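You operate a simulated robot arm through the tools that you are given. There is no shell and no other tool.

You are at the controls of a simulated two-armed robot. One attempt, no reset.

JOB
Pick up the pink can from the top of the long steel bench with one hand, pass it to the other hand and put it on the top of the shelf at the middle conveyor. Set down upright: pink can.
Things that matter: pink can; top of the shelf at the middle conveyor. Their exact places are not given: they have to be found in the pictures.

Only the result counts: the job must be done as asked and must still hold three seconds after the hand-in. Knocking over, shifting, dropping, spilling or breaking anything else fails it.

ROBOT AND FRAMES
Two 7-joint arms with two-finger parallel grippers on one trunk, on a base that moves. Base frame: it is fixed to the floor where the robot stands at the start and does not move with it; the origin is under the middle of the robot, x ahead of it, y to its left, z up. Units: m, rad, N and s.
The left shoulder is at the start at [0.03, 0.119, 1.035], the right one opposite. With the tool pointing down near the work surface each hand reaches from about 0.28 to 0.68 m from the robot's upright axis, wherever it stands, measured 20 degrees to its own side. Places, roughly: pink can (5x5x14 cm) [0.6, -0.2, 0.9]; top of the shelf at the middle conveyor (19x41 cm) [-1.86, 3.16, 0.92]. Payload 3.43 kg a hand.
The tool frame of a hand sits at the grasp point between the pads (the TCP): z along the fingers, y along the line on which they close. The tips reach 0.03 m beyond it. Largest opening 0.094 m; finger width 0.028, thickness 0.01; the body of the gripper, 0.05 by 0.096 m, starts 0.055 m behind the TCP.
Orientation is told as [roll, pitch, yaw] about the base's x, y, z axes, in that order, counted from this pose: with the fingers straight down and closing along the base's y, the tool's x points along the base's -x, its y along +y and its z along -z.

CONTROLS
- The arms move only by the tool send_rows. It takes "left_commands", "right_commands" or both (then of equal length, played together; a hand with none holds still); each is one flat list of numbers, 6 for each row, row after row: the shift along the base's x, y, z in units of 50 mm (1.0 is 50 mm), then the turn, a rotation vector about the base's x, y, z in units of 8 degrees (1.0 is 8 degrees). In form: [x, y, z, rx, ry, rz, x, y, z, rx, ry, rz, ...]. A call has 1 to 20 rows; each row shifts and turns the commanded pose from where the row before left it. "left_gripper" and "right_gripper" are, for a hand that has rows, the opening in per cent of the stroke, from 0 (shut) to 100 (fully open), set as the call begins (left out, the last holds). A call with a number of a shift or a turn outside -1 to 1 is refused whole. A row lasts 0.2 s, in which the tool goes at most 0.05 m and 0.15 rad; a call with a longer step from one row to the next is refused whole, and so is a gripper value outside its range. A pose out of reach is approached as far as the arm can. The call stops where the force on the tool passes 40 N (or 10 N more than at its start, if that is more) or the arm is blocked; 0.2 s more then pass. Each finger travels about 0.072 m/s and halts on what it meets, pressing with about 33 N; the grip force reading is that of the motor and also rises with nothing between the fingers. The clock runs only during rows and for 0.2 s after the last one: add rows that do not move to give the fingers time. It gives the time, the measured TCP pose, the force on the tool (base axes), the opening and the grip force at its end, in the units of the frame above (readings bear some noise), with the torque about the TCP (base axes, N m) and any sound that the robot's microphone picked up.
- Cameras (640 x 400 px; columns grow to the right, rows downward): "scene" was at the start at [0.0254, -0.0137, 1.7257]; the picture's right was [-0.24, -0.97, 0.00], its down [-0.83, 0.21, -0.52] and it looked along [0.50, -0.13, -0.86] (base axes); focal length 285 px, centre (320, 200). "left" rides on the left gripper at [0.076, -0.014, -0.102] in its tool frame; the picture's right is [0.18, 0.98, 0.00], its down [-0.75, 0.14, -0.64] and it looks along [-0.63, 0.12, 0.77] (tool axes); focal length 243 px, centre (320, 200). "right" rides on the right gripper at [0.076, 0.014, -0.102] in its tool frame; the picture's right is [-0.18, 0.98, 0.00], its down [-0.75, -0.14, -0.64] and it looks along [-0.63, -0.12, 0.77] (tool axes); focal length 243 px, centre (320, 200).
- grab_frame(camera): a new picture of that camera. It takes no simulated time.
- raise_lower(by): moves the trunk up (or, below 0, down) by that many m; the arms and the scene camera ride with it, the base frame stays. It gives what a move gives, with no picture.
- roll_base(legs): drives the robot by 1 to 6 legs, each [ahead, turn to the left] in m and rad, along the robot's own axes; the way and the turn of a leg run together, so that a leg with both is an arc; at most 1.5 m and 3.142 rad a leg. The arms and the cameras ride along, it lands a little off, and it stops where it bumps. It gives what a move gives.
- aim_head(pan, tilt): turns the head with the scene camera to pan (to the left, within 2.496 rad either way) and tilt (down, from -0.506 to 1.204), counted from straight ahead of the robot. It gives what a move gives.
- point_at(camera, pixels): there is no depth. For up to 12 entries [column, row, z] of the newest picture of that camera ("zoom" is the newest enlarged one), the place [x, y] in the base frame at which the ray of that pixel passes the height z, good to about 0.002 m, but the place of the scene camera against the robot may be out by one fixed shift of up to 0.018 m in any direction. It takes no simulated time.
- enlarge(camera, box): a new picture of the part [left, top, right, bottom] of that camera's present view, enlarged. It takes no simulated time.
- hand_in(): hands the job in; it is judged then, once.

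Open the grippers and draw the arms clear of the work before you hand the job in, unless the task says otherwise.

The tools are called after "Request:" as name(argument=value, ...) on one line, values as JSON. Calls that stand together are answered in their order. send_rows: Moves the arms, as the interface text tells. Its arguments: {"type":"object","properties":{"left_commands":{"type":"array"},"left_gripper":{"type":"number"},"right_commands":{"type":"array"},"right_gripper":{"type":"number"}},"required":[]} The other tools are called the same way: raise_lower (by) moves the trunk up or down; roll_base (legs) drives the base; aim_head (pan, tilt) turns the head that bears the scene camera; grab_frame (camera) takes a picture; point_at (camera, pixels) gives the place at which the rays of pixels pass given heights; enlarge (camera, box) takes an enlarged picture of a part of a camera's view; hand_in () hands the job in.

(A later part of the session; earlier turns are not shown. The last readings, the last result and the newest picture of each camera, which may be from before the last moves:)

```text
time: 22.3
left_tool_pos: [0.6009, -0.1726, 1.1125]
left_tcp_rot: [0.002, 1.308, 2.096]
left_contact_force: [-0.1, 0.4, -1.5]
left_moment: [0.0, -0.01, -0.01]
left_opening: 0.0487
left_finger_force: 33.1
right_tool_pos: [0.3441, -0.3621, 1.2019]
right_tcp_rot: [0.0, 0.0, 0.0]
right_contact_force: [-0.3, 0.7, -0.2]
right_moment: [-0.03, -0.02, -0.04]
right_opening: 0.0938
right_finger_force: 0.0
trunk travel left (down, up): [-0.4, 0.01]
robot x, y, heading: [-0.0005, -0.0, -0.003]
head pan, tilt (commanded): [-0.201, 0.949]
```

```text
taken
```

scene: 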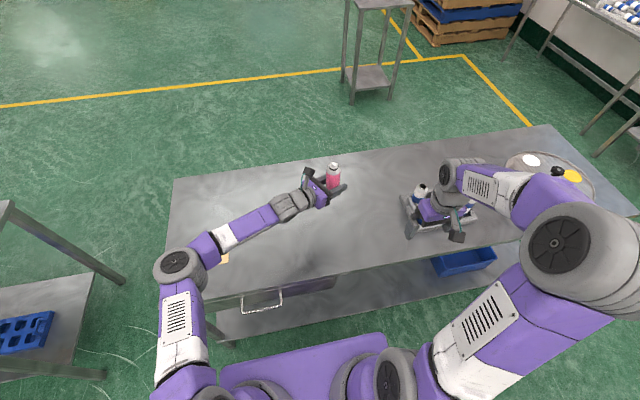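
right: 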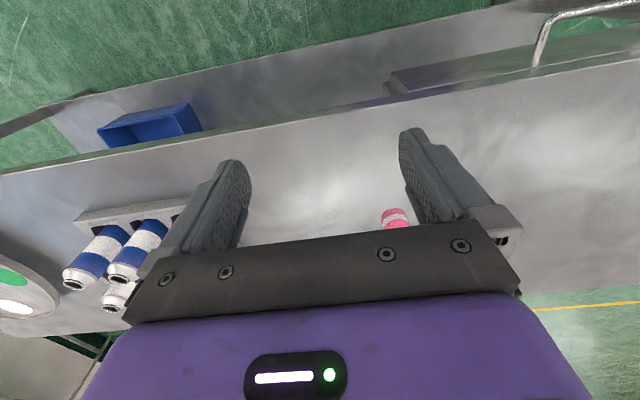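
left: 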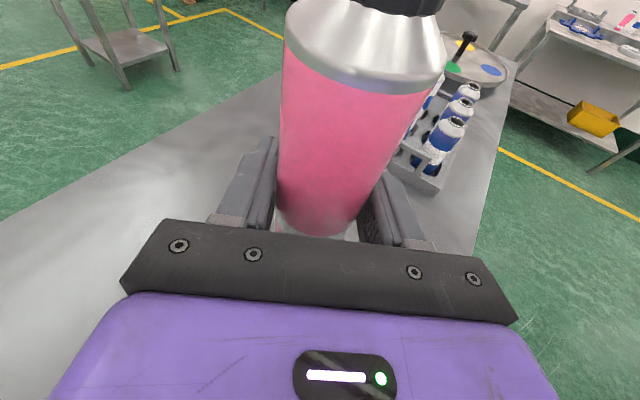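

The can rides firmly in the left hand, upright. I draw the left hand back to about (0.42, −0.02, 1.20), turning it back 30 degrees, as a travel pose.

Request:
send_rows(left_commands=[-0.4, 0.4, 0.3, 0, 0, -0.5, -0.6, 0.5, 0.3, 0, 0, -0.625, -0.6, 0.5, 0.3, 0, 0, -0.625, -0.6, 0.5, 0.3, 0, 0, -0.625, -0.6, 0.5, 0.3, 0, 0, -0.625, -0.5, 0.4, 0.2, 0, 0, -0.5, -0.3, 0.2, 0.1, 0, 0, -0.25, 0, 0, 0, 0, 0, 0])

Request:
aim_head(pan=1.57, tilt=0.75)

Request:
grab_frame(camera="scene")

```text
time: 24.1
left_tool_pos: [0.4199, -0.0229, 1.2023]
left_tcp_rot: [0.003, 1.309, 1.573]
left_contact_force: [0.4, -0.2, -1.3]
left_moment: [-0.02, -0.01, -0.01]
left_opening: 0.0484
left_finger_force: 33.0
right_tool_pos: [0.3441, -0.3608, 1.2015]
right_tcp_rot: [-0.001, 0.001, 0.001]
right_contact_force: [0.7, -0.2, -0.2]
right_moment: [-0.01, 0.01, 0.04]
right_opening: 0.0941
right_finger_force: 0.1
trunk travel left (down, up): [-0.4, 0.01]
robot x, y, heading: [0.0004, 0.0028, 0.0]
head pan, tilt (commanded): [-0.201, 0.949]
```

```text
time: 25.9
left_tool_pos: [0.419, -0.0226, 1.204]
left_tcp_rot: [-0.001, 1.309, 1.571]
left_contact_force: [1.0, -0.2, -1.4]
left_moment: [0.04, 0.02, -0.02]
left_opening: 0.0485
left_finger_force: 33.4
right_tool_pos: [0.3439, -0.3612, 1.2028]
right_tcp_rot: [0.002, 0.001, -0.001]
right_contact_force: [0.1, -0.9, 0.3]
right_moment: [-0.01, -0.02, 0.0]
right_opening: 0.0939
right_finger_force: 0.0
trunk travel left (down, up): [-0.4, 0.01]
robot x, y, heading: [-0.005, -0.0019, -0.001]
head pan, tilt (commanded): [1.571, 0.75]
```

```text
taken
```

scene: 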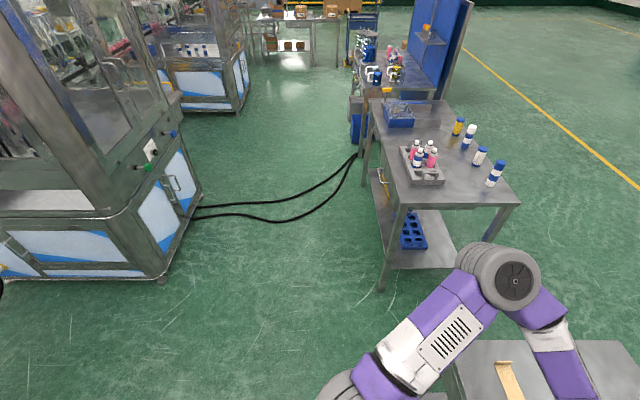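

I see the aisle between machine 1 (left, foot near (162,282)) and the side table (leg foot near (381,290)). I measure those floor points.

Request:
point_at(camera="scene", pixels=[[162, 282, 0.05], [201, 200, 0.05], [240, 113, 0.05], [381, 290, 0.0], [364, 188, 0.0], [357, 150, 0.0], [352, 95, 0.0], [150, 215, 0.8], [382, 165, 0.88], [400, 208, 0.88], [268, 50, 0.0], [160, 80, 0.8]])

```text
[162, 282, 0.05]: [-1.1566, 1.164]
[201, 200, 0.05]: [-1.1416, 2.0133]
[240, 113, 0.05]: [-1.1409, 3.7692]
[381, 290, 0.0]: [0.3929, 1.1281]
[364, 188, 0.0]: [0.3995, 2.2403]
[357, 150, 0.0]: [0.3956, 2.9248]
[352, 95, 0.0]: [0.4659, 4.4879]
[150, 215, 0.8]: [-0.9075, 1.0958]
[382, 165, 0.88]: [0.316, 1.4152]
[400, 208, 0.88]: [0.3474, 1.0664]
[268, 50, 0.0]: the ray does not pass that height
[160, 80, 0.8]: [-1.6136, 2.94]
```

The aisle runs from x ≈ −1.0 to 0.35. I back off 0.15 m from the bench, turn left to face along +y, and drive a first 1.2 m stretch.

Request:
roll_base(legs=[[-0.15, 0]])

Request:
roll_base(legs=[[0, 0.8], [0, 0.84]])

Request:
aim_head(pan=0.3, tilt=0.6)

Request:
grab_frame(camera="scene")

Request:
grab_frame(camera="left")

```text
time: 27.2
left_tool_pos: [0.2706, -0.0218, 1.2024]
left_tcp_rot: [0.003, 1.308, 1.573]
left_contact_force: [-0.3, -0.4, -2.0]
left_moment: [-0.01, 0.0, 0.02]
left_opening: 0.0485
left_finger_force: 33.5
right_tool_pos: [0.1965, -0.3624, 1.2022]
right_tcp_rot: [0.001, -0.001, 0.002]
right_contact_force: [-0.5, -0.3, 0.0]
right_moment: [0.0, -0.01, -0.01]
right_opening: 0.0944
right_finger_force: 0.1
trunk travel left (down, up): [-0.4, 0.01]
robot x, y, heading: [-0.1504, 0.0019, 0.0]
head pan, tilt (commanded): [1.571, 0.75]
```

```text
time: 31.9
left_tool_pos: [-0.1567, 0.4197, 1.2024]
left_tcp_rot: [-0.001, 1.308, -3.066]
left_contact_force: [-0.5, 0.3, -2.1]
left_moment: [0.0, -0.01, -0.06]
left_opening: 0.0483
left_finger_force: 32.5
right_tool_pos: [0.1857, 0.3705, 1.2022]
right_tcp_rot: [-0.001, 0.0, 1.644]
right_contact_force: [0.0, 1.0, 0.5]
right_moment: [-0.02, 0.02, -0.01]
right_opening: 0.0941
right_finger_force: 0.0
trunk travel left (down, up): [-0.4, 0.01]
robot x, y, heading: [-0.1485, -0.0007, 1.642]
head pan, tilt (commanded): [1.571, 0.75]
```

```text
time: 33.4
left_tool_pos: [-0.1561, 0.4207, 1.2022]
left_tcp_rot: [-0.002, 1.308, -3.067]
left_contact_force: [-0.5, -0.2, -2.1]
left_moment: [-0.03, -0.01, 0.0]
left_opening: 0.0486
left_finger_force: 33.2
right_tool_pos: [0.1852, 0.3698, 1.2027]
right_tcp_rot: [-0.001, 0.0, 1.643]
right_contact_force: [0.2, -0.2, 0.3]
right_moment: [-0.03, -0.02, 0.0]
right_opening: 0.0943
right_finger_force: 0.1
trunk travel left (down, up): [-0.4, 0.01]
robot x, y, heading: [-0.1481, -0.0053, 1.642]
head pan, tilt (commanded): [0.3, 0.6]
```

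```text
taken
```

scene: 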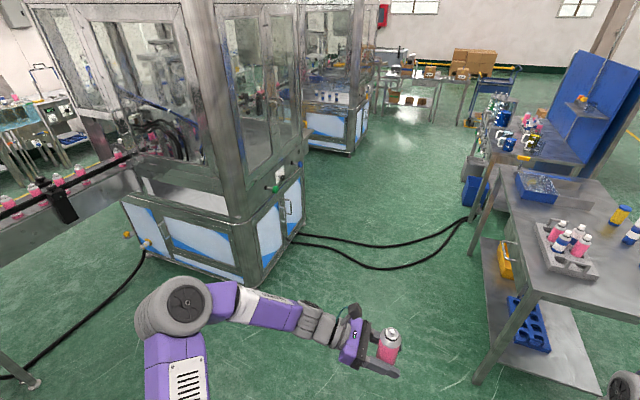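

```text
taken
```

left: 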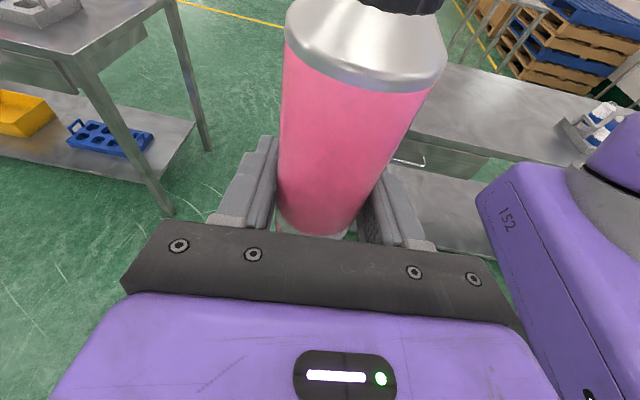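

The can is steady in the hand. The aisle ahead is free except for flat cables, so I drive 1.3 m forward and look into the gap between the machines.

Request:
roll_base(legs=[[1.3, 0.03]])

Request:
aim_head(pan=0.6, tilt=0.45)

Request:
grab_frame(camera="scene")

```text
time: 39.9
left_tool_pos: [-0.2808, 1.7069, 1.2019]
left_tcp_rot: [-0.001, 1.307, -3.041]
left_contact_force: [0.2, 0.7, -0.9]
left_moment: [-0.01, -0.01, -0.01]
left_opening: 0.0483
left_finger_force: 32.9
right_tool_pos: [0.0647, 1.668, 1.2021]
right_tcp_rot: [0.001, 0.002, 1.671]
right_contact_force: [-1.1, -0.1, -0.3]
right_moment: [0.01, -0.01, 0.05]
right_opening: 0.0942
right_finger_force: 0.1
trunk travel left (down, up): [-0.4, 0.01]
robot x, y, heading: [-0.2631, 1.287, 1.667]
head pan, tilt (commanded): [0.3, 0.6]
```

```text
time: 40.7
left_tool_pos: [-0.2811, 1.7089, 1.2016]
left_tcp_rot: [-0.001, 1.309, -3.041]
left_contact_force: [0.0, -0.6, -1.7]
left_moment: [-0.02, 0.03, -0.02]
left_opening: 0.0485
left_finger_force: 32.8
right_tool_pos: [0.0652, 1.6679, 1.2029]
right_tcp_rot: [0.001, -0.001, 1.673]
right_contact_force: [-0.4, 0.8, 0.5]
right_moment: [0.02, 0.03, 0.0]
right_opening: 0.0941
right_finger_force: 0.0
trunk travel left (down, up): [-0.4, 0.01]
robot x, y, heading: [-0.2604, 1.2896, 1.67]
head pan, tilt (commanded): [0.6, 0.45]
```

```text
taken
```

scene: 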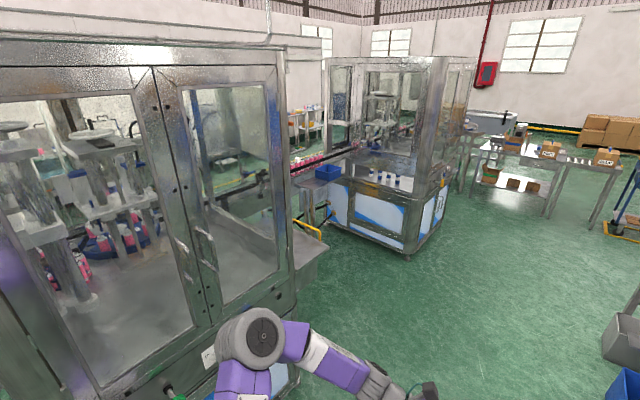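

The gap opens to view: a conveyor with pink items near (310,165) and a small stand with a blue bin near (325,173). I drive another 1.0 m and look straight into the gap.

Request:
roll_base(legs=[[1.0, -0.05]])

Request:
aim_head(pan=1.2, tilt=0.5)

Request:
grab_frame(camera="scene")

```text
time: 45.9
left_tool_pos: [-0.3256, 2.722, 1.2019]
left_tcp_rot: [0.0, 1.31, -3.101]
left_contact_force: [-0.8, 0.1, -1.2]
left_moment: [0.03, -0.02, 0.02]
left_opening: 0.0483
left_finger_force: 33.3
right_tool_pos: [0.0173, 2.6607, 1.2026]
right_tcp_rot: [0.001, -0.001, 1.609]
right_contact_force: [0.3, 0.6, 0.3]
right_moment: [-0.03, -0.01, 0.02]
right_opening: 0.094
right_finger_force: 0.1
trunk travel left (down, up): [-0.4, 0.01]
robot x, y, heading: [-0.3305, 2.3044, 1.613]
head pan, tilt (commanded): [0.6, 0.45]
```

```text
time: 46.9
left_tool_pos: [-0.3252, 2.7223, 1.2023]
left_tcp_rot: [0.001, 1.309, -3.102]
left_contact_force: [0.2, -0.5, -1.3]
left_moment: [0.03, 0.02, 0.01]
left_opening: 0.0483
left_finger_force: 32.8
right_tool_pos: [0.0175, 2.6605, 1.2032]
right_tcp_rot: [0.001, -0.001, 1.609]
right_contact_force: [-0.2, 0.4, -0.4]
right_moment: [-0.02, 0.0, 0.0]
right_opening: 0.0938
right_finger_force: 0.1
trunk travel left (down, up): [-0.4, 0.01]
robot x, y, heading: [-0.3304, 2.3023, 1.609]
head pan, tilt (commanded): [1.201, 0.499]
```

```text
taken
```

scene: 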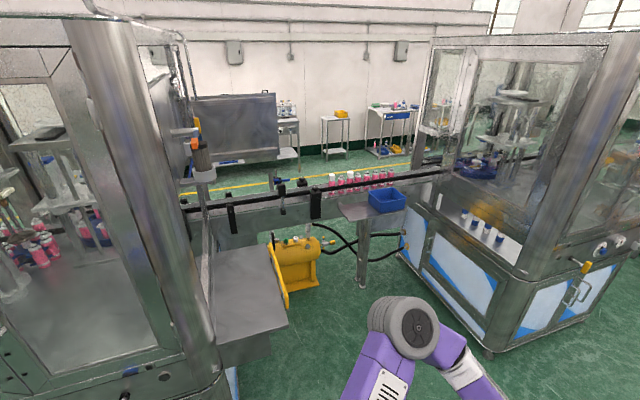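

There it is: a small steel shelf on a post in front of the middle conveyor at about (365,212), with a blue bin on its right part. I enlarge it.

Request:
enlarge(camera="scene", box=[240, 140, 464, 280])

```text
2.86 times, centred on (352, 210) of scene
```

zoom: 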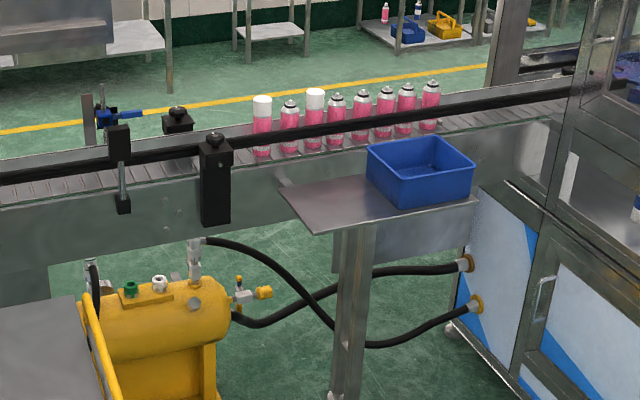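

The shelf plate's corners show at zoom (281,184), (315,233) and (478,197). The bin's base edges are at about (368,178) and (402,210). I get their places at z 0.92.

Request:
point_at(camera="zoom", pixels=[[281, 184, 0.92], [315, 233, 0.92], [478, 197, 0.92], [402, 210, 0.92], [370, 183, 0.92], [474, 195, 0.92], [345, 203, 0.92], [350, 397, 0.0], [220, 370, 0.2], [85, 300, 0.9], [215, 220, 0.85], [300, 195, 0.92]])

```text
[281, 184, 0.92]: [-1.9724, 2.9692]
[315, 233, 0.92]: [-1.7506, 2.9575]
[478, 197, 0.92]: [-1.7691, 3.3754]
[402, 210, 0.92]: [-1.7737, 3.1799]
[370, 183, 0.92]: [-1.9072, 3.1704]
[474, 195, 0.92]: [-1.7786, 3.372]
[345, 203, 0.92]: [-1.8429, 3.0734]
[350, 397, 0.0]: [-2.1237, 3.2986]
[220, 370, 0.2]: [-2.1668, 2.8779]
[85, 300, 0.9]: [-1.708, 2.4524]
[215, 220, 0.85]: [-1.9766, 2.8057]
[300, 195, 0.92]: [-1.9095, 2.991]
```

The shelf plate spans x −1.95…−1.76, y 2.96…3.375 at z ≈ 0.92; its free part is y 2.96–3.17, so I aim for about (−1.845, 3.055). I drive 0.57 m on, then turn left to face −x and look again.

Request:
roll_base(legs=[[0.57, 0]])

Request:
roll_base(legs=[[0, 0.76], [0, 0.77]])

Request:
aim_head(pan=0.0, tilt=0.6)

Request:
grab_frame(camera="scene")

```text
time: 50.1
left_tool_pos: [-0.3439, 3.2826, 1.2022]
left_tcp_rot: [0.0, 1.31, -3.105]
left_contact_force: [-0.1, 0.1, -1.5]
left_moment: [0.02, 0.01, 0.01]
left_opening: 0.0483
left_finger_force: 32.9
right_tool_pos: [-0.0033, 3.2199, 1.203]
right_tcp_rot: [-0.001, 0.0, 1.605]
right_contact_force: [0.1, -0.1, 0.4]
right_moment: [0.0, -0.02, -0.02]
right_opening: 0.0939
right_finger_force: 0.0
trunk travel left (down, up): [-0.4, 0.01]
robot x, y, heading: [-0.353, 2.8603, 1.604]
head pan, tilt (commanded): [1.201, 0.499]
```

```text
time: 54.6
left_tool_pos: [-0.7717, 2.883, 1.203]
left_tcp_rot: [0.0, 1.308, -1.564]
left_contact_force: [-0.1, 0.2, -2.1]
left_moment: [0.02, -0.01, -0.02]
left_opening: 0.0486
left_finger_force: 33.3
right_tool_pos: [-0.6981, 3.2231, 1.2018]
right_tcp_rot: [0.0, 0.0, -3.139]
right_contact_force: [-0.5, -0.3, 0.6]
right_moment: [-0.02, -0.01, 0.01]
right_opening: 0.094
right_finger_force: 0.0
trunk travel left (down, up): [-0.4, 0.01]
robot x, y, heading: [-0.3538, 2.862, -3.142]
head pan, tilt (commanded): [1.201, 0.499]
```

```text
time: 56.0
left_tool_pos: [-0.7717, 2.8824, 1.2019]
left_tcp_rot: [-0.002, 1.309, -1.566]
left_contact_force: [-0.3, 0.0, -0.7]
left_moment: [0.02, -0.01, 0.03]
left_opening: 0.0487
left_finger_force: 32.7
right_tool_pos: [-0.6972, 3.2239, 1.2028]
right_tcp_rot: [0.001, 0.001, -3.137]
right_contact_force: [0.6, 0.2, -0.5]
right_moment: [0.02, 0.03, -0.02]
right_opening: 0.094
right_finger_force: 0.1
trunk travel left (down, up): [-0.4, 0.01]
robot x, y, heading: [-0.351, 2.8632, -3.14]
head pan, tilt (commanded): [0.0, 0.6]
```

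```text
taken
```

scene: 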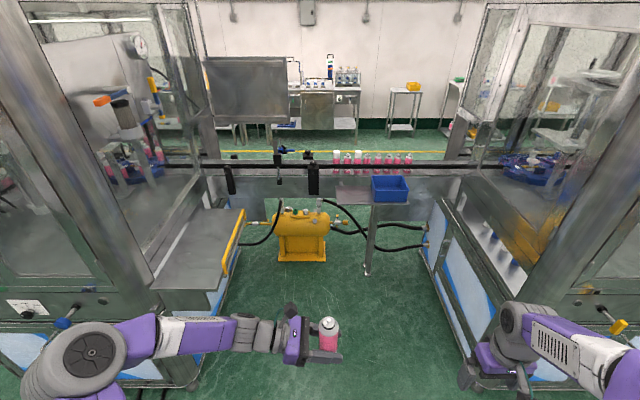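

I now face the shelf (pixel (350,197)). I measure the free width of the gap: machine 1's plate with the yellow handle on the left, machine 2's front on the right, and the tank on the floor.

Request:
point_at(camera="scene", pixels=[[243, 213, 0.9], [221, 290, 0.9], [212, 292, 0.85], [423, 268, 0.05], [480, 392, 0.05], [436, 195, 0.9], [508, 330, 0.9], [278, 258, 0.0], [327, 258, 0.0], [367, 273, 0.0], [195, 385, 0.05]])

Request:
enlarge(camera="scene", box=[280, 130, 440, 230])

```text
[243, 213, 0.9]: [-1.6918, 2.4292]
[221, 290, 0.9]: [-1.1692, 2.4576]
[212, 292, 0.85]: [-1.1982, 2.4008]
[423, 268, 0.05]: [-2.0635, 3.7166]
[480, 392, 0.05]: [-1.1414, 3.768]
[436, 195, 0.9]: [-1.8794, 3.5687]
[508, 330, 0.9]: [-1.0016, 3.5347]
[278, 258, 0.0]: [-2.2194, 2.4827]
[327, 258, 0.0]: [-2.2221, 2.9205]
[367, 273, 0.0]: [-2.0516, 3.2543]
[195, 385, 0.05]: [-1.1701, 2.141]
```

```text
4.00 times, centred on (360, 180) of scene
```

zoom: 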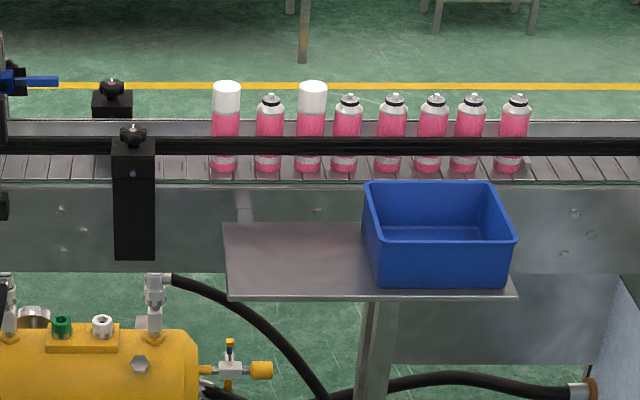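

The gap at bench height runs from y ≈ 2.45 to 3.54. I look at the right arm's elbow to learn how wide I am before driving in.

Request:
aim_head(pan=-0.7, tilt=0.8)

Request:
grab_frame(camera="scene")

Request:
aim_head(pan=0.0, tilt=1.2)

Request:
grab_frame(camera="scene")

```text
time: 57.1
left_tool_pos: [-0.7711, 2.8837, 1.2019]
left_tcp_rot: [0.001, 1.31, -1.567]
left_contact_force: [0.0, 0.3, -0.5]
left_moment: [0.0, 0.01, 0.01]
left_opening: 0.0485
left_finger_force: 33.1
right_tool_pos: [-0.6978, 3.2234, 1.2021]
right_tcp_rot: [0.0, -0.001, -3.137]
right_contact_force: [0.6, 0.2, 1.1]
right_moment: [-0.03, 0.0, -0.01]
right_opening: 0.0941
right_finger_force: 0.0
trunk travel left (down, up): [-0.4, 0.01]
robot x, y, heading: [-0.35, 2.8615, -3.137]
head pan, tilt (commanded): [-0.7, 0.799]
```

```text
taken
```

scene: 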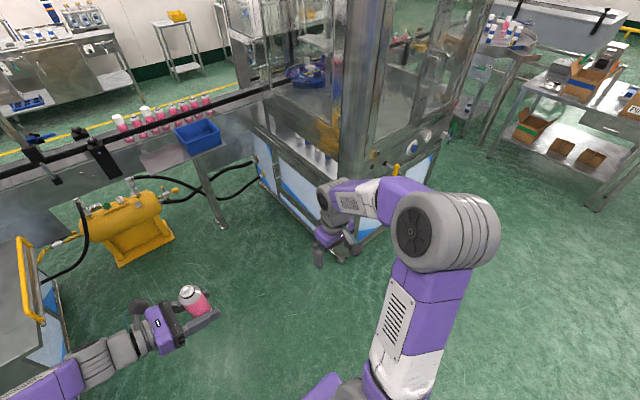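

```text
time: 58.1
left_tool_pos: [-0.7722, 2.882, 1.2011]
left_tcp_rot: [0.002, 1.308, -1.565]
left_contact_force: [0.5, -0.6, -1.4]
left_moment: [0.02, -0.02, 0.01]
left_opening: 0.0485
left_finger_force: 33.5
right_tool_pos: [-0.6979, 3.2233, 1.203]
right_tcp_rot: [-0.001, 0.0, -3.14]
right_contact_force: [0.0, -0.4, -0.2]
right_moment: [0.02, 0.02, -0.04]
right_opening: 0.0944
right_finger_force: 0.1
trunk travel left (down, up): [-0.4, 0.01]
robot x, y, heading: [-0.3529, 2.8591, -3.139]
head pan, tilt (commanded): [0.0, 1.201]
```

```text
taken
```

scene: 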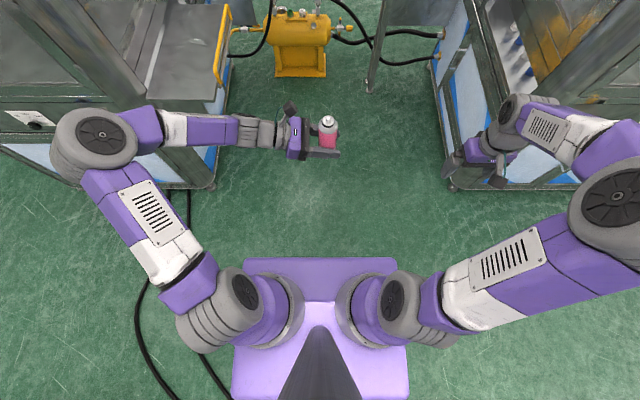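

This top view shows both arms: left elbow (95,140), right elbow (612,205). I estimate their lateral positions at several heights.

Request:
point_at(camera="scene", pixels=[[615, 205, 1.2], [615, 205, 1.3], [615, 205, 1.4], [615, 205, 1.5], [95, 140, 1.1], [95, 140, 1.2], [95, 140, 1.3], [245, 300, 1.2], [390, 300, 1.2]])

```text
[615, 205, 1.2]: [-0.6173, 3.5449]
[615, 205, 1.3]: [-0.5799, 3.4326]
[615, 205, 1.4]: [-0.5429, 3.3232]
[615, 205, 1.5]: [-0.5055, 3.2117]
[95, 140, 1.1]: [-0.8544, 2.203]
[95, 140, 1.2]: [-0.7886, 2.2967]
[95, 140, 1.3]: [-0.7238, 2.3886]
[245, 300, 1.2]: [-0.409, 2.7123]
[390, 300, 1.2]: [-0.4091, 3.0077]
```

The elbows lie about 0.5 m out to each side, so I hand the can over here in free space first. The left hand goes down 0.14 m with the can, while the right hand turns −90 degrees about the vertical and moves toward the front (robot frame (0.42, −0.25)).

Request:
send_rows(left_commands=[0, 0, -0.2, 0, 0, 0, 0, 0, -0.3, 0, 0, 0, 0, 0, -0.3, 0, 0, 0, 0, 0, -0.3, 0, 0, 0, 0, 0, -0.3, 0, 0, 0, 0, 0, -0.3, 0, 0, 0, 0, 0, -0.3, 0, 0, 0, 0, 0, -0.3, 0, 0, 0, 0, 0, -0.3, 0, 0, 0, 0, 0, -0.2, 0, 0, 0, 0, 0, 0, 0, 0, 0, 0, 0, 0, 0, 0, 0, 0, 0, 0, 0, 0, 0], right_commands=[-0.125, -0.187, 0.083, 0, 0, -0.9375, -0.125, -0.187, 0.083, 0, 0, -0.9375, -0.125, -0.187, 0.083, 0, 0, -0.9375, -0.125, -0.187, 0.083, 0, 0, -0.9375, -0.125, -0.187, 0.083, 0, 0, -0.9375, -0.125, -0.187, 0.083, 0, 0, -0.9375, -0.125, -0.187, 0.083, 0, 0, -0.9375, -0.125, -0.187, 0.083, 0, 0, -0.9375, -0.125, -0.187, 0.083, 0, 0, -0.9375, -0.125, -0.187, 0.083, 0, 0, -0.9375, -0.125, -0.187, 0.083, 0, 0, -0.9375, -0.125, -0.187, 0.083, 0, 0, -0.9375, 0, 0, 0, 0, 0, 0], right_gripper=100)

Request:
grab_frame(camera="scene")

Request:
grab_frame(camera="right")

```text
time: 60.9
left_tool_pos: [-0.7728, 2.8834, 1.0623]
left_tcp_rot: [0.0, 1.307, -1.566]
left_contact_force: [-0.2, -0.2, -1.7]
left_moment: [-0.01, 0.02, 0.0]
left_opening: 0.0483
left_finger_force: 33.1
right_tool_pos: [-0.7726, 3.1113, 1.2521]
right_tcp_rot: [-0.001, 0.002, 1.571]
right_contact_force: [-0.5, -0.8, -0.2]
right_moment: [0.02, -0.01, 0.03]
right_opening: 0.094
right_finger_force: 0.1
trunk travel left (down, up): [-0.4, 0.01]
robot x, y, heading: [-0.3521, 2.8629, -3.14]
head pan, tilt (commanded): [0.0, 1.201]
```

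```text
taken
```

scene: 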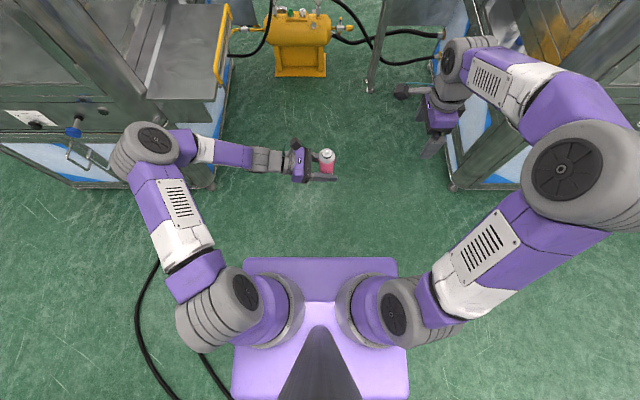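

```text
taken
```

right: 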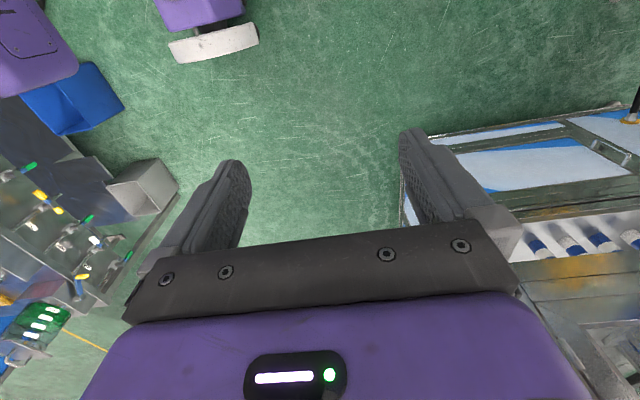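

Both hands are placed as planned. Now I tilt the right tool 30 degrees to point left-down and bring it to the pre-grasp point up and right of the can, 0.15 m back along its axis.

Request:
send_rows(right_commands=[0, -0.5, 0, -0.75, 0, 0, 0, -0.65, 0, -0.75, 0, 0, 0, -0.65, 0, -0.75, 0, 0, 0, -0.65, 0, -0.75, 0, 0, 0, -0.61, 0, -0.75, 0, 0, 0, 0, 0, 0, 0, 0])

Request:
grab_frame(camera="right")

Request:
grab_frame(camera="scene")

```text
time: 62.3
left_tool_pos: [-0.7728, 2.8842, 1.0617]
left_tcp_rot: [0.001, 1.308, -1.565]
left_contact_force: [-0.1, -0.6, -2.1]
left_moment: [0.0, 0.0, 0.01]
left_opening: 0.0482
left_finger_force: 33.1
right_tool_pos: [-0.7731, 2.9578, 1.2527]
right_tcp_rot: [0.002, 0.524, 1.576]
right_contact_force: [0.2, 0.5, -0.3]
right_moment: [-0.03, -0.01, 0.02]
right_opening: 0.0941
right_finger_force: 0.1
trunk travel left (down, up): [-0.4, 0.01]
robot x, y, heading: [-0.347, 2.8664, -3.141]
head pan, tilt (commanded): [0.0, 1.201]
```

```text
taken
```

right: 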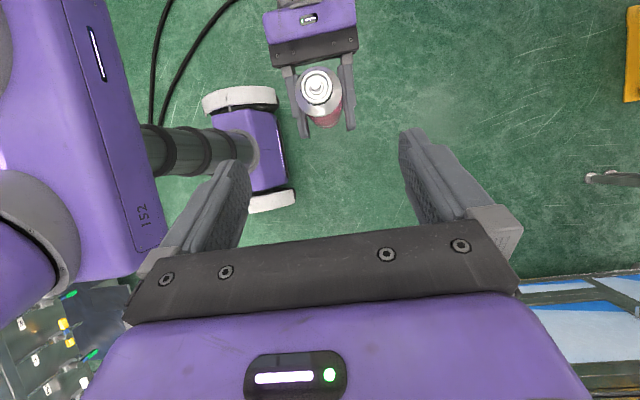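

```text
taken
```

scene: 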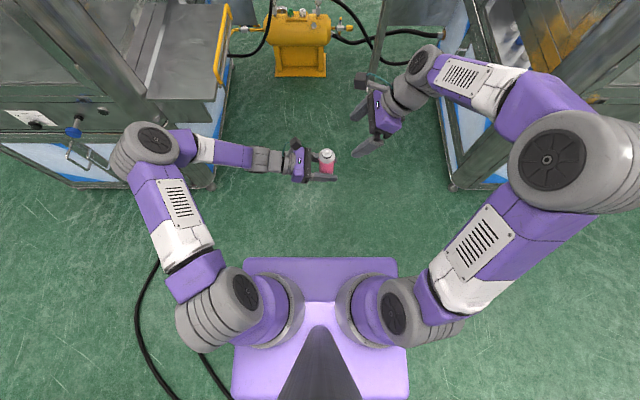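

In the right camera the can's nozzle is at (317,88), centred between the open fingers (238–400). I check its ray at the expected top height 1.16.

Request:
point_at(camera="right", pixels=[[317, 88, 1.15], [317, 88, 1.16], [317, 88, 1.17], [300, 90, 1.135], [333, 88, 1.135]])

Request:
enlarge(camera="right", box=[260, 50, 372, 120])

```text
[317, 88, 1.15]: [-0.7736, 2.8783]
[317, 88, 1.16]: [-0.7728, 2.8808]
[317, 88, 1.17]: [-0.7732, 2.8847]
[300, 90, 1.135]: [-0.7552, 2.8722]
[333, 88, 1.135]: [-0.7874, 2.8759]
```

```text
5.71 times, centred on (316, 85) of right
```

zoom: 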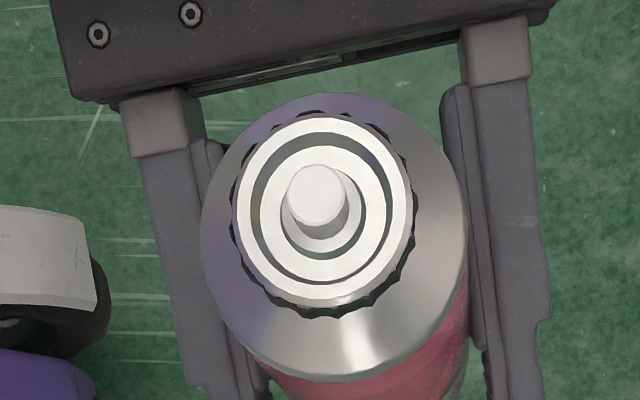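

Aligned within 3 mm. I advance the right hand along its axis 3/4 of the way and check.

Request:
send_rows(right_commands=[0, -0.373, -0.66, 0, 0, 0, 0, -0.373, -0.66, 0, 0, 0, 0, -0.373, -0.66, 0, 0, 0, 0, 0, 0, 0, 0, 0])

Request:
grab_frame(camera="right")

Request:
grab_frame(camera="left")

Request:
enlarge(camera="scene", box=[250, 80, 442, 200])

```text
time: 63.3
left_tool_pos: [-0.773, 2.8828, 1.0618]
left_tcp_rot: [0.0, 1.307, -1.568]
left_contact_force: [-0.2, -1.2, -1.3]
left_moment: [0.01, 0.04, 0.02]
left_opening: 0.0485
left_finger_force: 32.8
right_tool_pos: [-0.7711, 2.9034, 1.1518]
right_tcp_rot: [0.002, 0.524, 1.577]
right_contact_force: [0.7, 0.5, 0.7]
right_moment: [-0.01, 0.07, -0.02]
right_opening: 0.0941
right_finger_force: 0.2
trunk travel left (down, up): [-0.4, 0.01]
robot x, y, heading: [-0.3529, 2.8599, -3.136]
head pan, tilt (commanded): [0.0, 1.201]
```

```text
taken
```

right: 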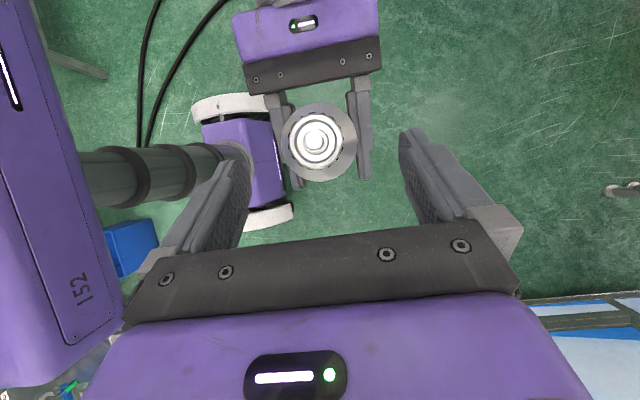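

```text
taken
```

left: 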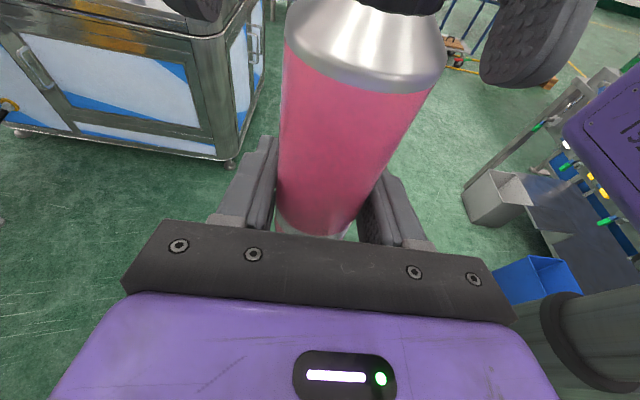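

```text
3.33 times, centred on (346, 140) of scene
```

zoom: 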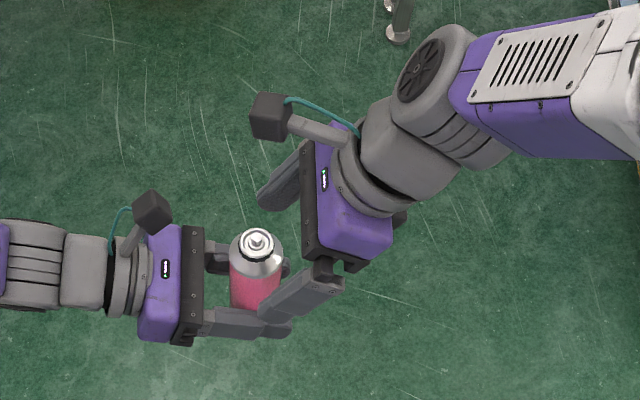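

Still clear and centred. I advance the remaining 0.037 m to the grasp point.

Request:
send_rows(right_commands=[-0.015, -0.205, -0.31, 0, 0, 0, -0.015, -0.205, -0.31, 0, 0, 0, 0, 0, 0, 0, 0, 0])

Request:
grab_frame(camera="right")

Request:
grab_frame(camera="left")

Request:
enlarge(camera="scene", box=[250, 80, 442, 200])

```text
time: 64.1
left_tool_pos: [-0.7722, 2.8832, 1.0621]
left_tcp_rot: [0.002, 1.308, -1.566]
left_contact_force: [-0.8, -0.1, -1.4]
left_moment: [0.01, -0.01, -0.01]
left_opening: 0.0486
left_finger_force: 32.3
right_tool_pos: [-0.7721, 2.8824, 1.1234]
right_tcp_rot: [0.004, 0.524, 1.576]
right_contact_force: [-0.3, -0.2, 0.4]
right_moment: [0.01, 0.03, 0.0]
right_opening: 0.094
right_finger_force: 0.0
trunk travel left (down, up): [-0.4, 0.01]
robot x, y, heading: [-0.3507, 2.8632, -3.136]
head pan, tilt (commanded): [0.0, 1.201]
```

```text
taken
```

right: 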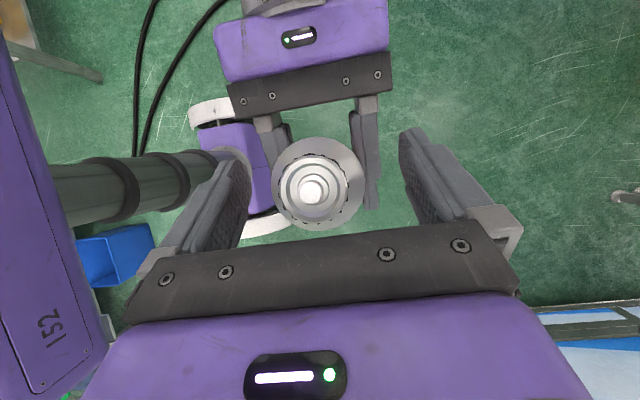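

```text
taken
```

left: 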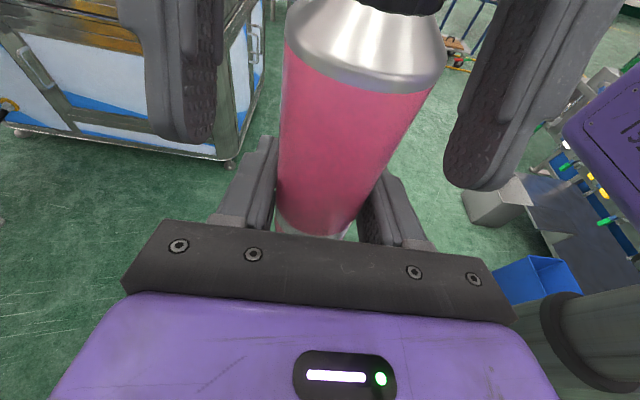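

```text
3.33 times, centred on (346, 140) of scene
```

zoom: 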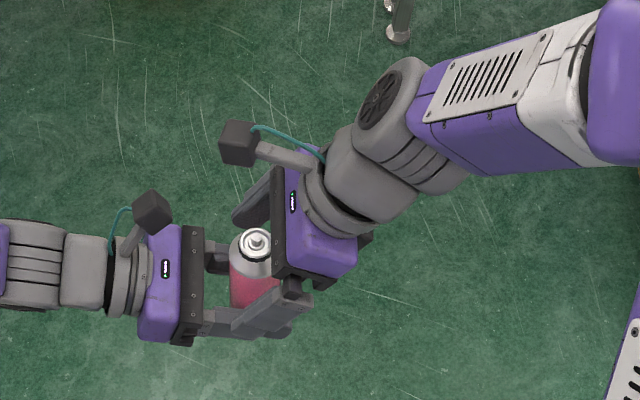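

The right fingers straddle the can's upper body and stay above the left fingers. I close the right gripper and hold.

Request:
send_rows(right_commands=[0, 0, 0, 0, 0, 0, 0, 0, 0, 0, 0, 0, 0, 0, 0, 0, 0, 0, 0, 0, 0, 0, 0, 0, 0, 0, 0, 0, 0, 0], right_gripper=0)

Request:
grab_frame(camera="right")

Request:
grab_frame(camera="left")

```text
time: 65.3
left_tool_pos: [-0.7731, 2.8833, 1.0617]
left_tcp_rot: [0.002, 1.311, -1.567]
left_contact_force: [1.7, 0.1, -0.1]
left_moment: [-0.02, 0.09, 0.13]
left_opening: 0.0483
left_finger_force: 32.8
right_tool_pos: [-0.7729, 2.8818, 1.123]
right_tcp_rot: [0.003, 0.525, 1.577]
right_contact_force: [-1.8, -0.6, 0.0]
right_moment: [-0.01, 0.04, -0.13]
right_opening: 0.0478
right_finger_force: 32.5
trunk travel left (down, up): [-0.4, 0.01]
robot x, y, heading: [-0.3494, 2.8605, -3.139]
head pan, tilt (commanded): [0.0, 1.201]
```

```text
taken
```

right: 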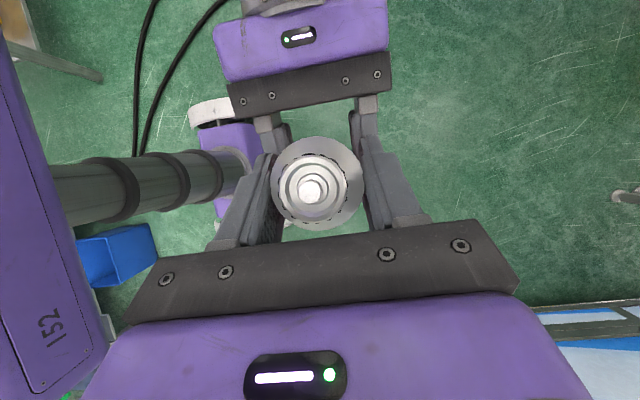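

```text
taken
```

left: 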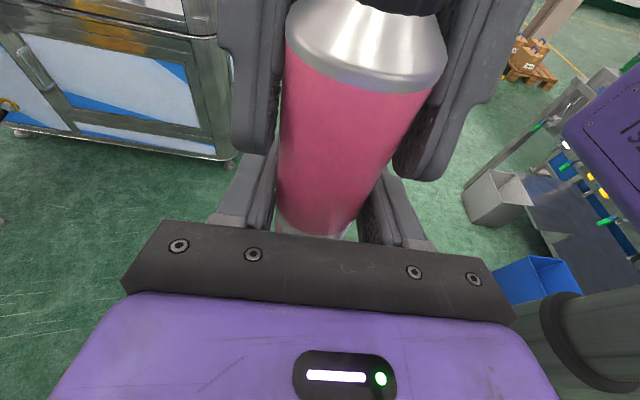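

Both hands grip (right opening 0.0478, 32.5 N). Now I open the left gripper while both arms hold still.

Request:
send_rows(left_commands=[0, 0, 0, 0, 0, 0, 0, 0, 0, 0, 0, 0, 0, 0, 0, 0, 0, 0, 0, 0, 0, 0, 0, 0, 0, 0, 0, 0, 0, 0], left_gripper=100)

Request:
grab_frame(camera="left")

Request:
grab_frame(camera="right")

```text
time: 66.5
left_tool_pos: [-0.7729, 2.8829, 1.0623]
left_tcp_rot: [0.001, 1.309, -1.564]
left_contact_force: [0.3, -0.7, 0.2]
left_moment: [0.01, -0.03, 0.0]
left_opening: 0.094
left_finger_force: 0.1
right_tool_pos: [-0.7728, 2.8819, 1.123]
right_tcp_rot: [0.002, 0.525, 1.577]
right_contact_force: [-0.2, 0.0, 0.9]
right_moment: [0.02, -0.01, 0.02]
right_opening: 0.0478
right_finger_force: 33.2
trunk travel left (down, up): [-0.4, 0.01]
robot x, y, heading: [-0.3547, 2.8614, -3.134]
head pan, tilt (commanded): [0.0, 1.201]
```

```text
taken
```

left: 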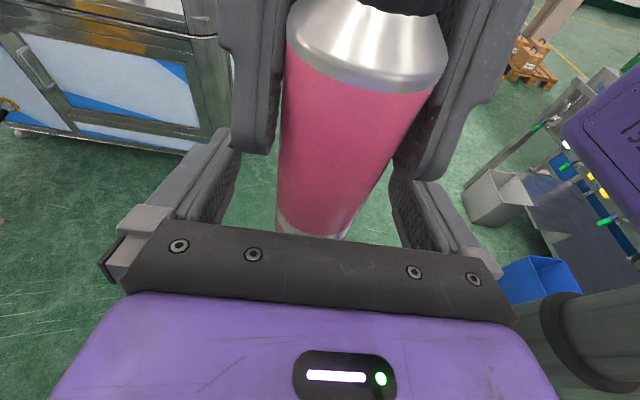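

```text
taken
```

right: 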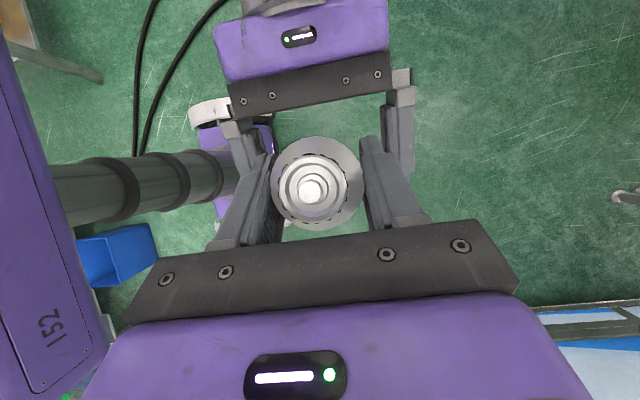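

The left hand has let go and the can stays put in the right hand. I retract the left hand horizontally 0.16 m away from the can.

Request:
send_rows(left_commands=[0, -0.5, 0, 0, 0, 0, 0, -0.8, 0, 0, 0, 0, 0, -0.9, 0, 0, 0, 0, 0, -0.9, 0, 0, 0, 0, 0, 0, 0, 0, 0, 0])

Request:
grab_frame(camera="left")

Request:
grab_frame(camera="scene")

```text
time: 67.7
left_tool_pos: [-0.7728, 2.7266, 1.0613]
left_tcp_rot: [0.003, 1.306, -1.564]
left_contact_force: [-1.1, 0.3, 0.4]
left_moment: [0.02, -0.01, -0.01]
left_opening: 0.0939
left_finger_force: 0.0
right_tool_pos: [-0.7724, 2.8834, 1.1229]
right_tcp_rot: [0.001, 0.523, 1.575]
right_contact_force: [0.8, 0.2, 0.2]
right_moment: [-0.04, -0.01, -0.01]
right_opening: 0.0477
right_finger_force: 32.7
trunk travel left (down, up): [-0.4, 0.01]
robot x, y, heading: [-0.3531, 2.8649, -3.136]
head pan, tilt (commanded): [0.0, 1.201]
```

```text
taken
```

left: 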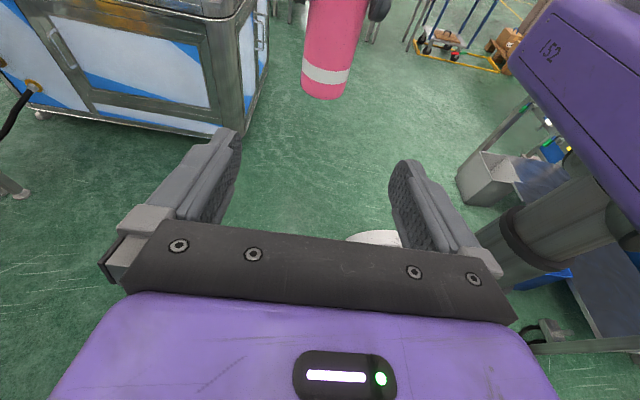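

```text
taken
```

scene: 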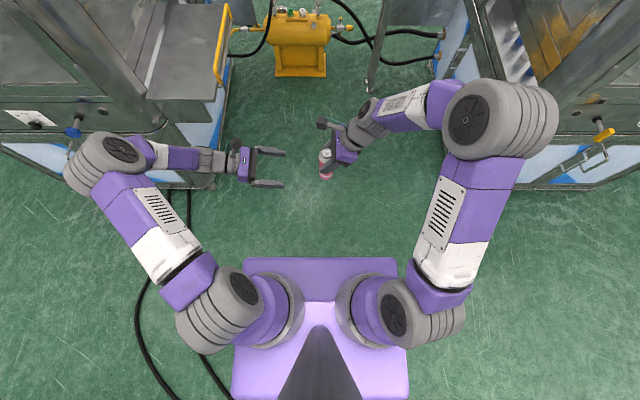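

The can hangs upright in the right hand; its base front edge is at (323,98) in the left camera. I measure the can's base height relative to the right hand and its tilt.

Request:
enlarge(camera="left", box=[240, 0, 416, 110])

Request:
point_at(camera="left", pixels=[[323, 99, 1.01], [323, 99, 1.02], [323, 99, 1.03], [323, 99, 1.04], [302, 92, 1.03], [345, 94, 1.03]])

```text
3.64 times, centred on (328, 55) of left
```

zoom: 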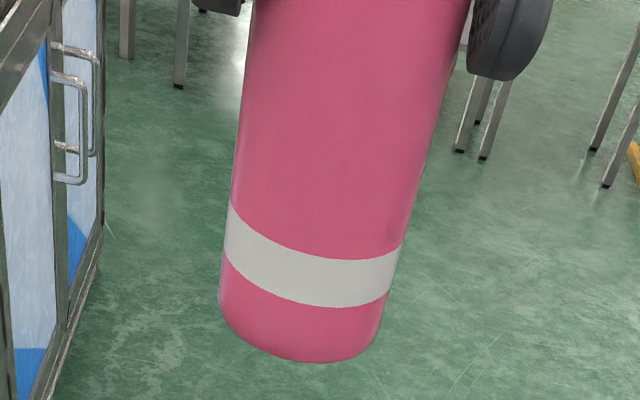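

```text
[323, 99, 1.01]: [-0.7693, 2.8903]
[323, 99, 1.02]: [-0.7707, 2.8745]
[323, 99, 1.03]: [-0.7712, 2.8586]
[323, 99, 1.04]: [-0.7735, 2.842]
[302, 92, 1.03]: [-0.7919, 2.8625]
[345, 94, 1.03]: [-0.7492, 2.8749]
```

The base is 0.094 m below the right TCP and the can is upright. I raise the can 0.12 m and draw the left hand back 0.1 m and up 0.1 m for the drive in.

Request:
send_rows(left_commands=[0.4, 0, 0.4, 0, 0, 0, 0.5, 0, 0.5, 0, 0, 0, 0.5, 0, 0.5, 0, 0, 0, 0.4, 0, 0.4, 0, 0, 0, 0.2, 0, 0.2, 0, 0, 0, 0, 0, 0, 0, 0, 0], right_commands=[0, 0, 0.4, 0, 0, 0, 0, 0, 0.6, 0, 0, 0, 0, 0, 0.6, 0, 0, 0, 0, 0, 0.6, 0, 0, 0, 0, 0, 0.2, 0, 0, 0, 0, 0, 0, 0, 0, 0])

Request:
grab_frame(camera="scene")

Request:
grab_frame(camera="right")

```text
time: 69.1
left_tool_pos: [-0.672, 2.7304, 1.1627]
left_tcp_rot: [0.002, 1.311, -1.565]
left_contact_force: [0.6, 0.3, 0.3]
left_moment: [-0.02, 0.01, -0.03]
left_opening: 0.094
left_finger_force: 0.1
right_tool_pos: [-0.7738, 2.8829, 1.2423]
right_tcp_rot: [0.001, 0.524, 1.575]
right_contact_force: [0.4, 0.1, -1.5]
right_moment: [-0.03, 0.0, 0.0]
right_opening: 0.048
right_finger_force: 32.5
trunk travel left (down, up): [-0.4, 0.01]
robot x, y, heading: [-0.3525, 2.8625, -3.141]
head pan, tilt (commanded): [0.0, 1.201]
```

```text
taken
```

scene: 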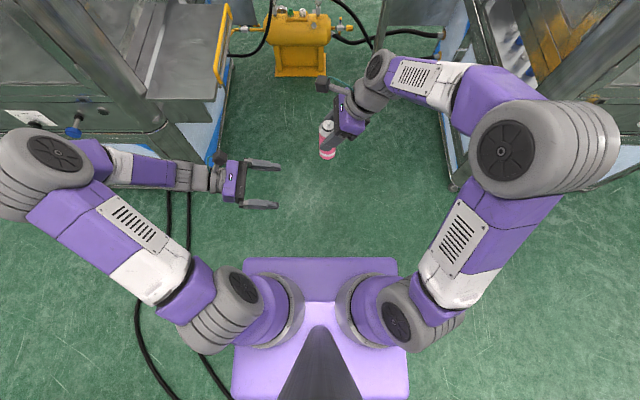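

```text
taken
```

right: 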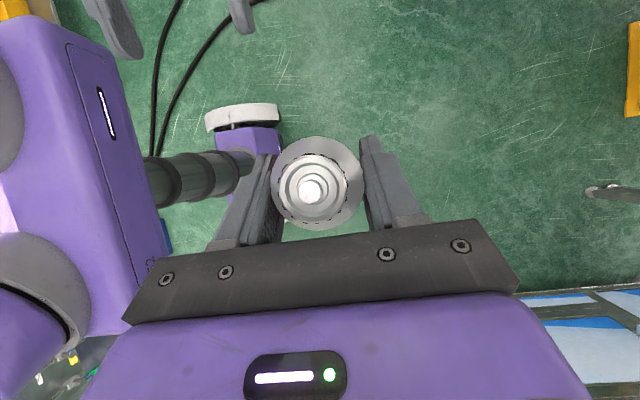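

The left elbow now shows at (45,165), further out; I check how far for both elbows.

Request:
point_at(camera="scene", pixels=[[45, 165, 1.2], [45, 165, 1.3], [45, 165, 1.4], [0, 185, 1.3], [505, 150, 1.3], [505, 150, 1.4], [505, 150, 1.5], [600, 150, 1.3], [600, 150, 1.4], [600, 150, 1.5]])

```text
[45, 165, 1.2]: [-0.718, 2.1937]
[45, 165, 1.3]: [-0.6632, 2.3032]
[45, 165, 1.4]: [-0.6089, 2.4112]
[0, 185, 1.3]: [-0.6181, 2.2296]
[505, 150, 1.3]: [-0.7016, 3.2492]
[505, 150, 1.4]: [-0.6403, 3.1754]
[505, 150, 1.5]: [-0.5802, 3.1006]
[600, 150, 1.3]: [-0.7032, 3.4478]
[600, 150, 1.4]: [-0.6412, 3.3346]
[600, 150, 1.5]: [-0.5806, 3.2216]
```

To narrow my width I bring the left hand forward and inward again, lower than the can, and shut its gripper.

Request:
send_rows(left_commands=[-0.4, 0.3, -0.4, 0, 0, 0, -0.5, 0.4, -0.5, 0, 0, 0, -0.5, 0.4, -0.5, 0, 0, 0, -0.4, 0.35, -0.4, 0, 0, 0, -0.2, 0.19, -0.2, 0, 0, 0, 0, 0, 0, 0, 0, 0], left_gripper=0)

Request:
grab_frame(camera="scene")

```text
time: 70.5
left_tool_pos: [-0.7721, 2.8118, 1.0616]
left_tcp_rot: [0.0, 1.31, -1.568]
left_contact_force: [0.0, -0.1, 0.3]
left_moment: [-0.02, 0.01, 0.0]
left_opening: 0.0
left_finger_force: 33.2
right_tool_pos: [-0.7743, 2.8834, 1.242]
right_tcp_rot: [0.001, 0.524, 1.577]
right_contact_force: [0.1, -0.5, -1.5]
right_moment: [0.01, -0.01, -0.01]
right_opening: 0.0476
right_finger_force: 33.7
trunk travel left (down, up): [-0.4, 0.01]
robot x, y, heading: [-0.3523, 2.8652, -3.138]
head pan, tilt (commanded): [0.0, 1.201]
```

```text
taken
```

scene: 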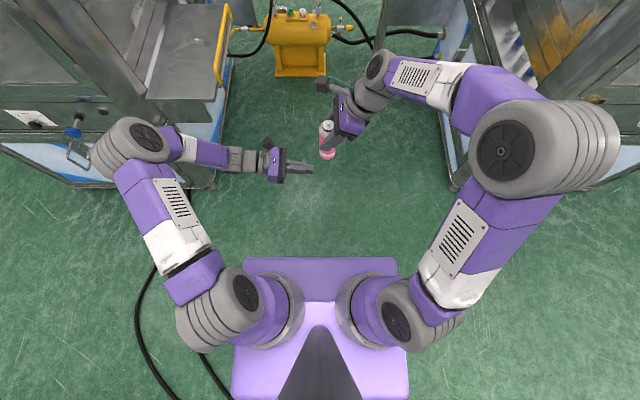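

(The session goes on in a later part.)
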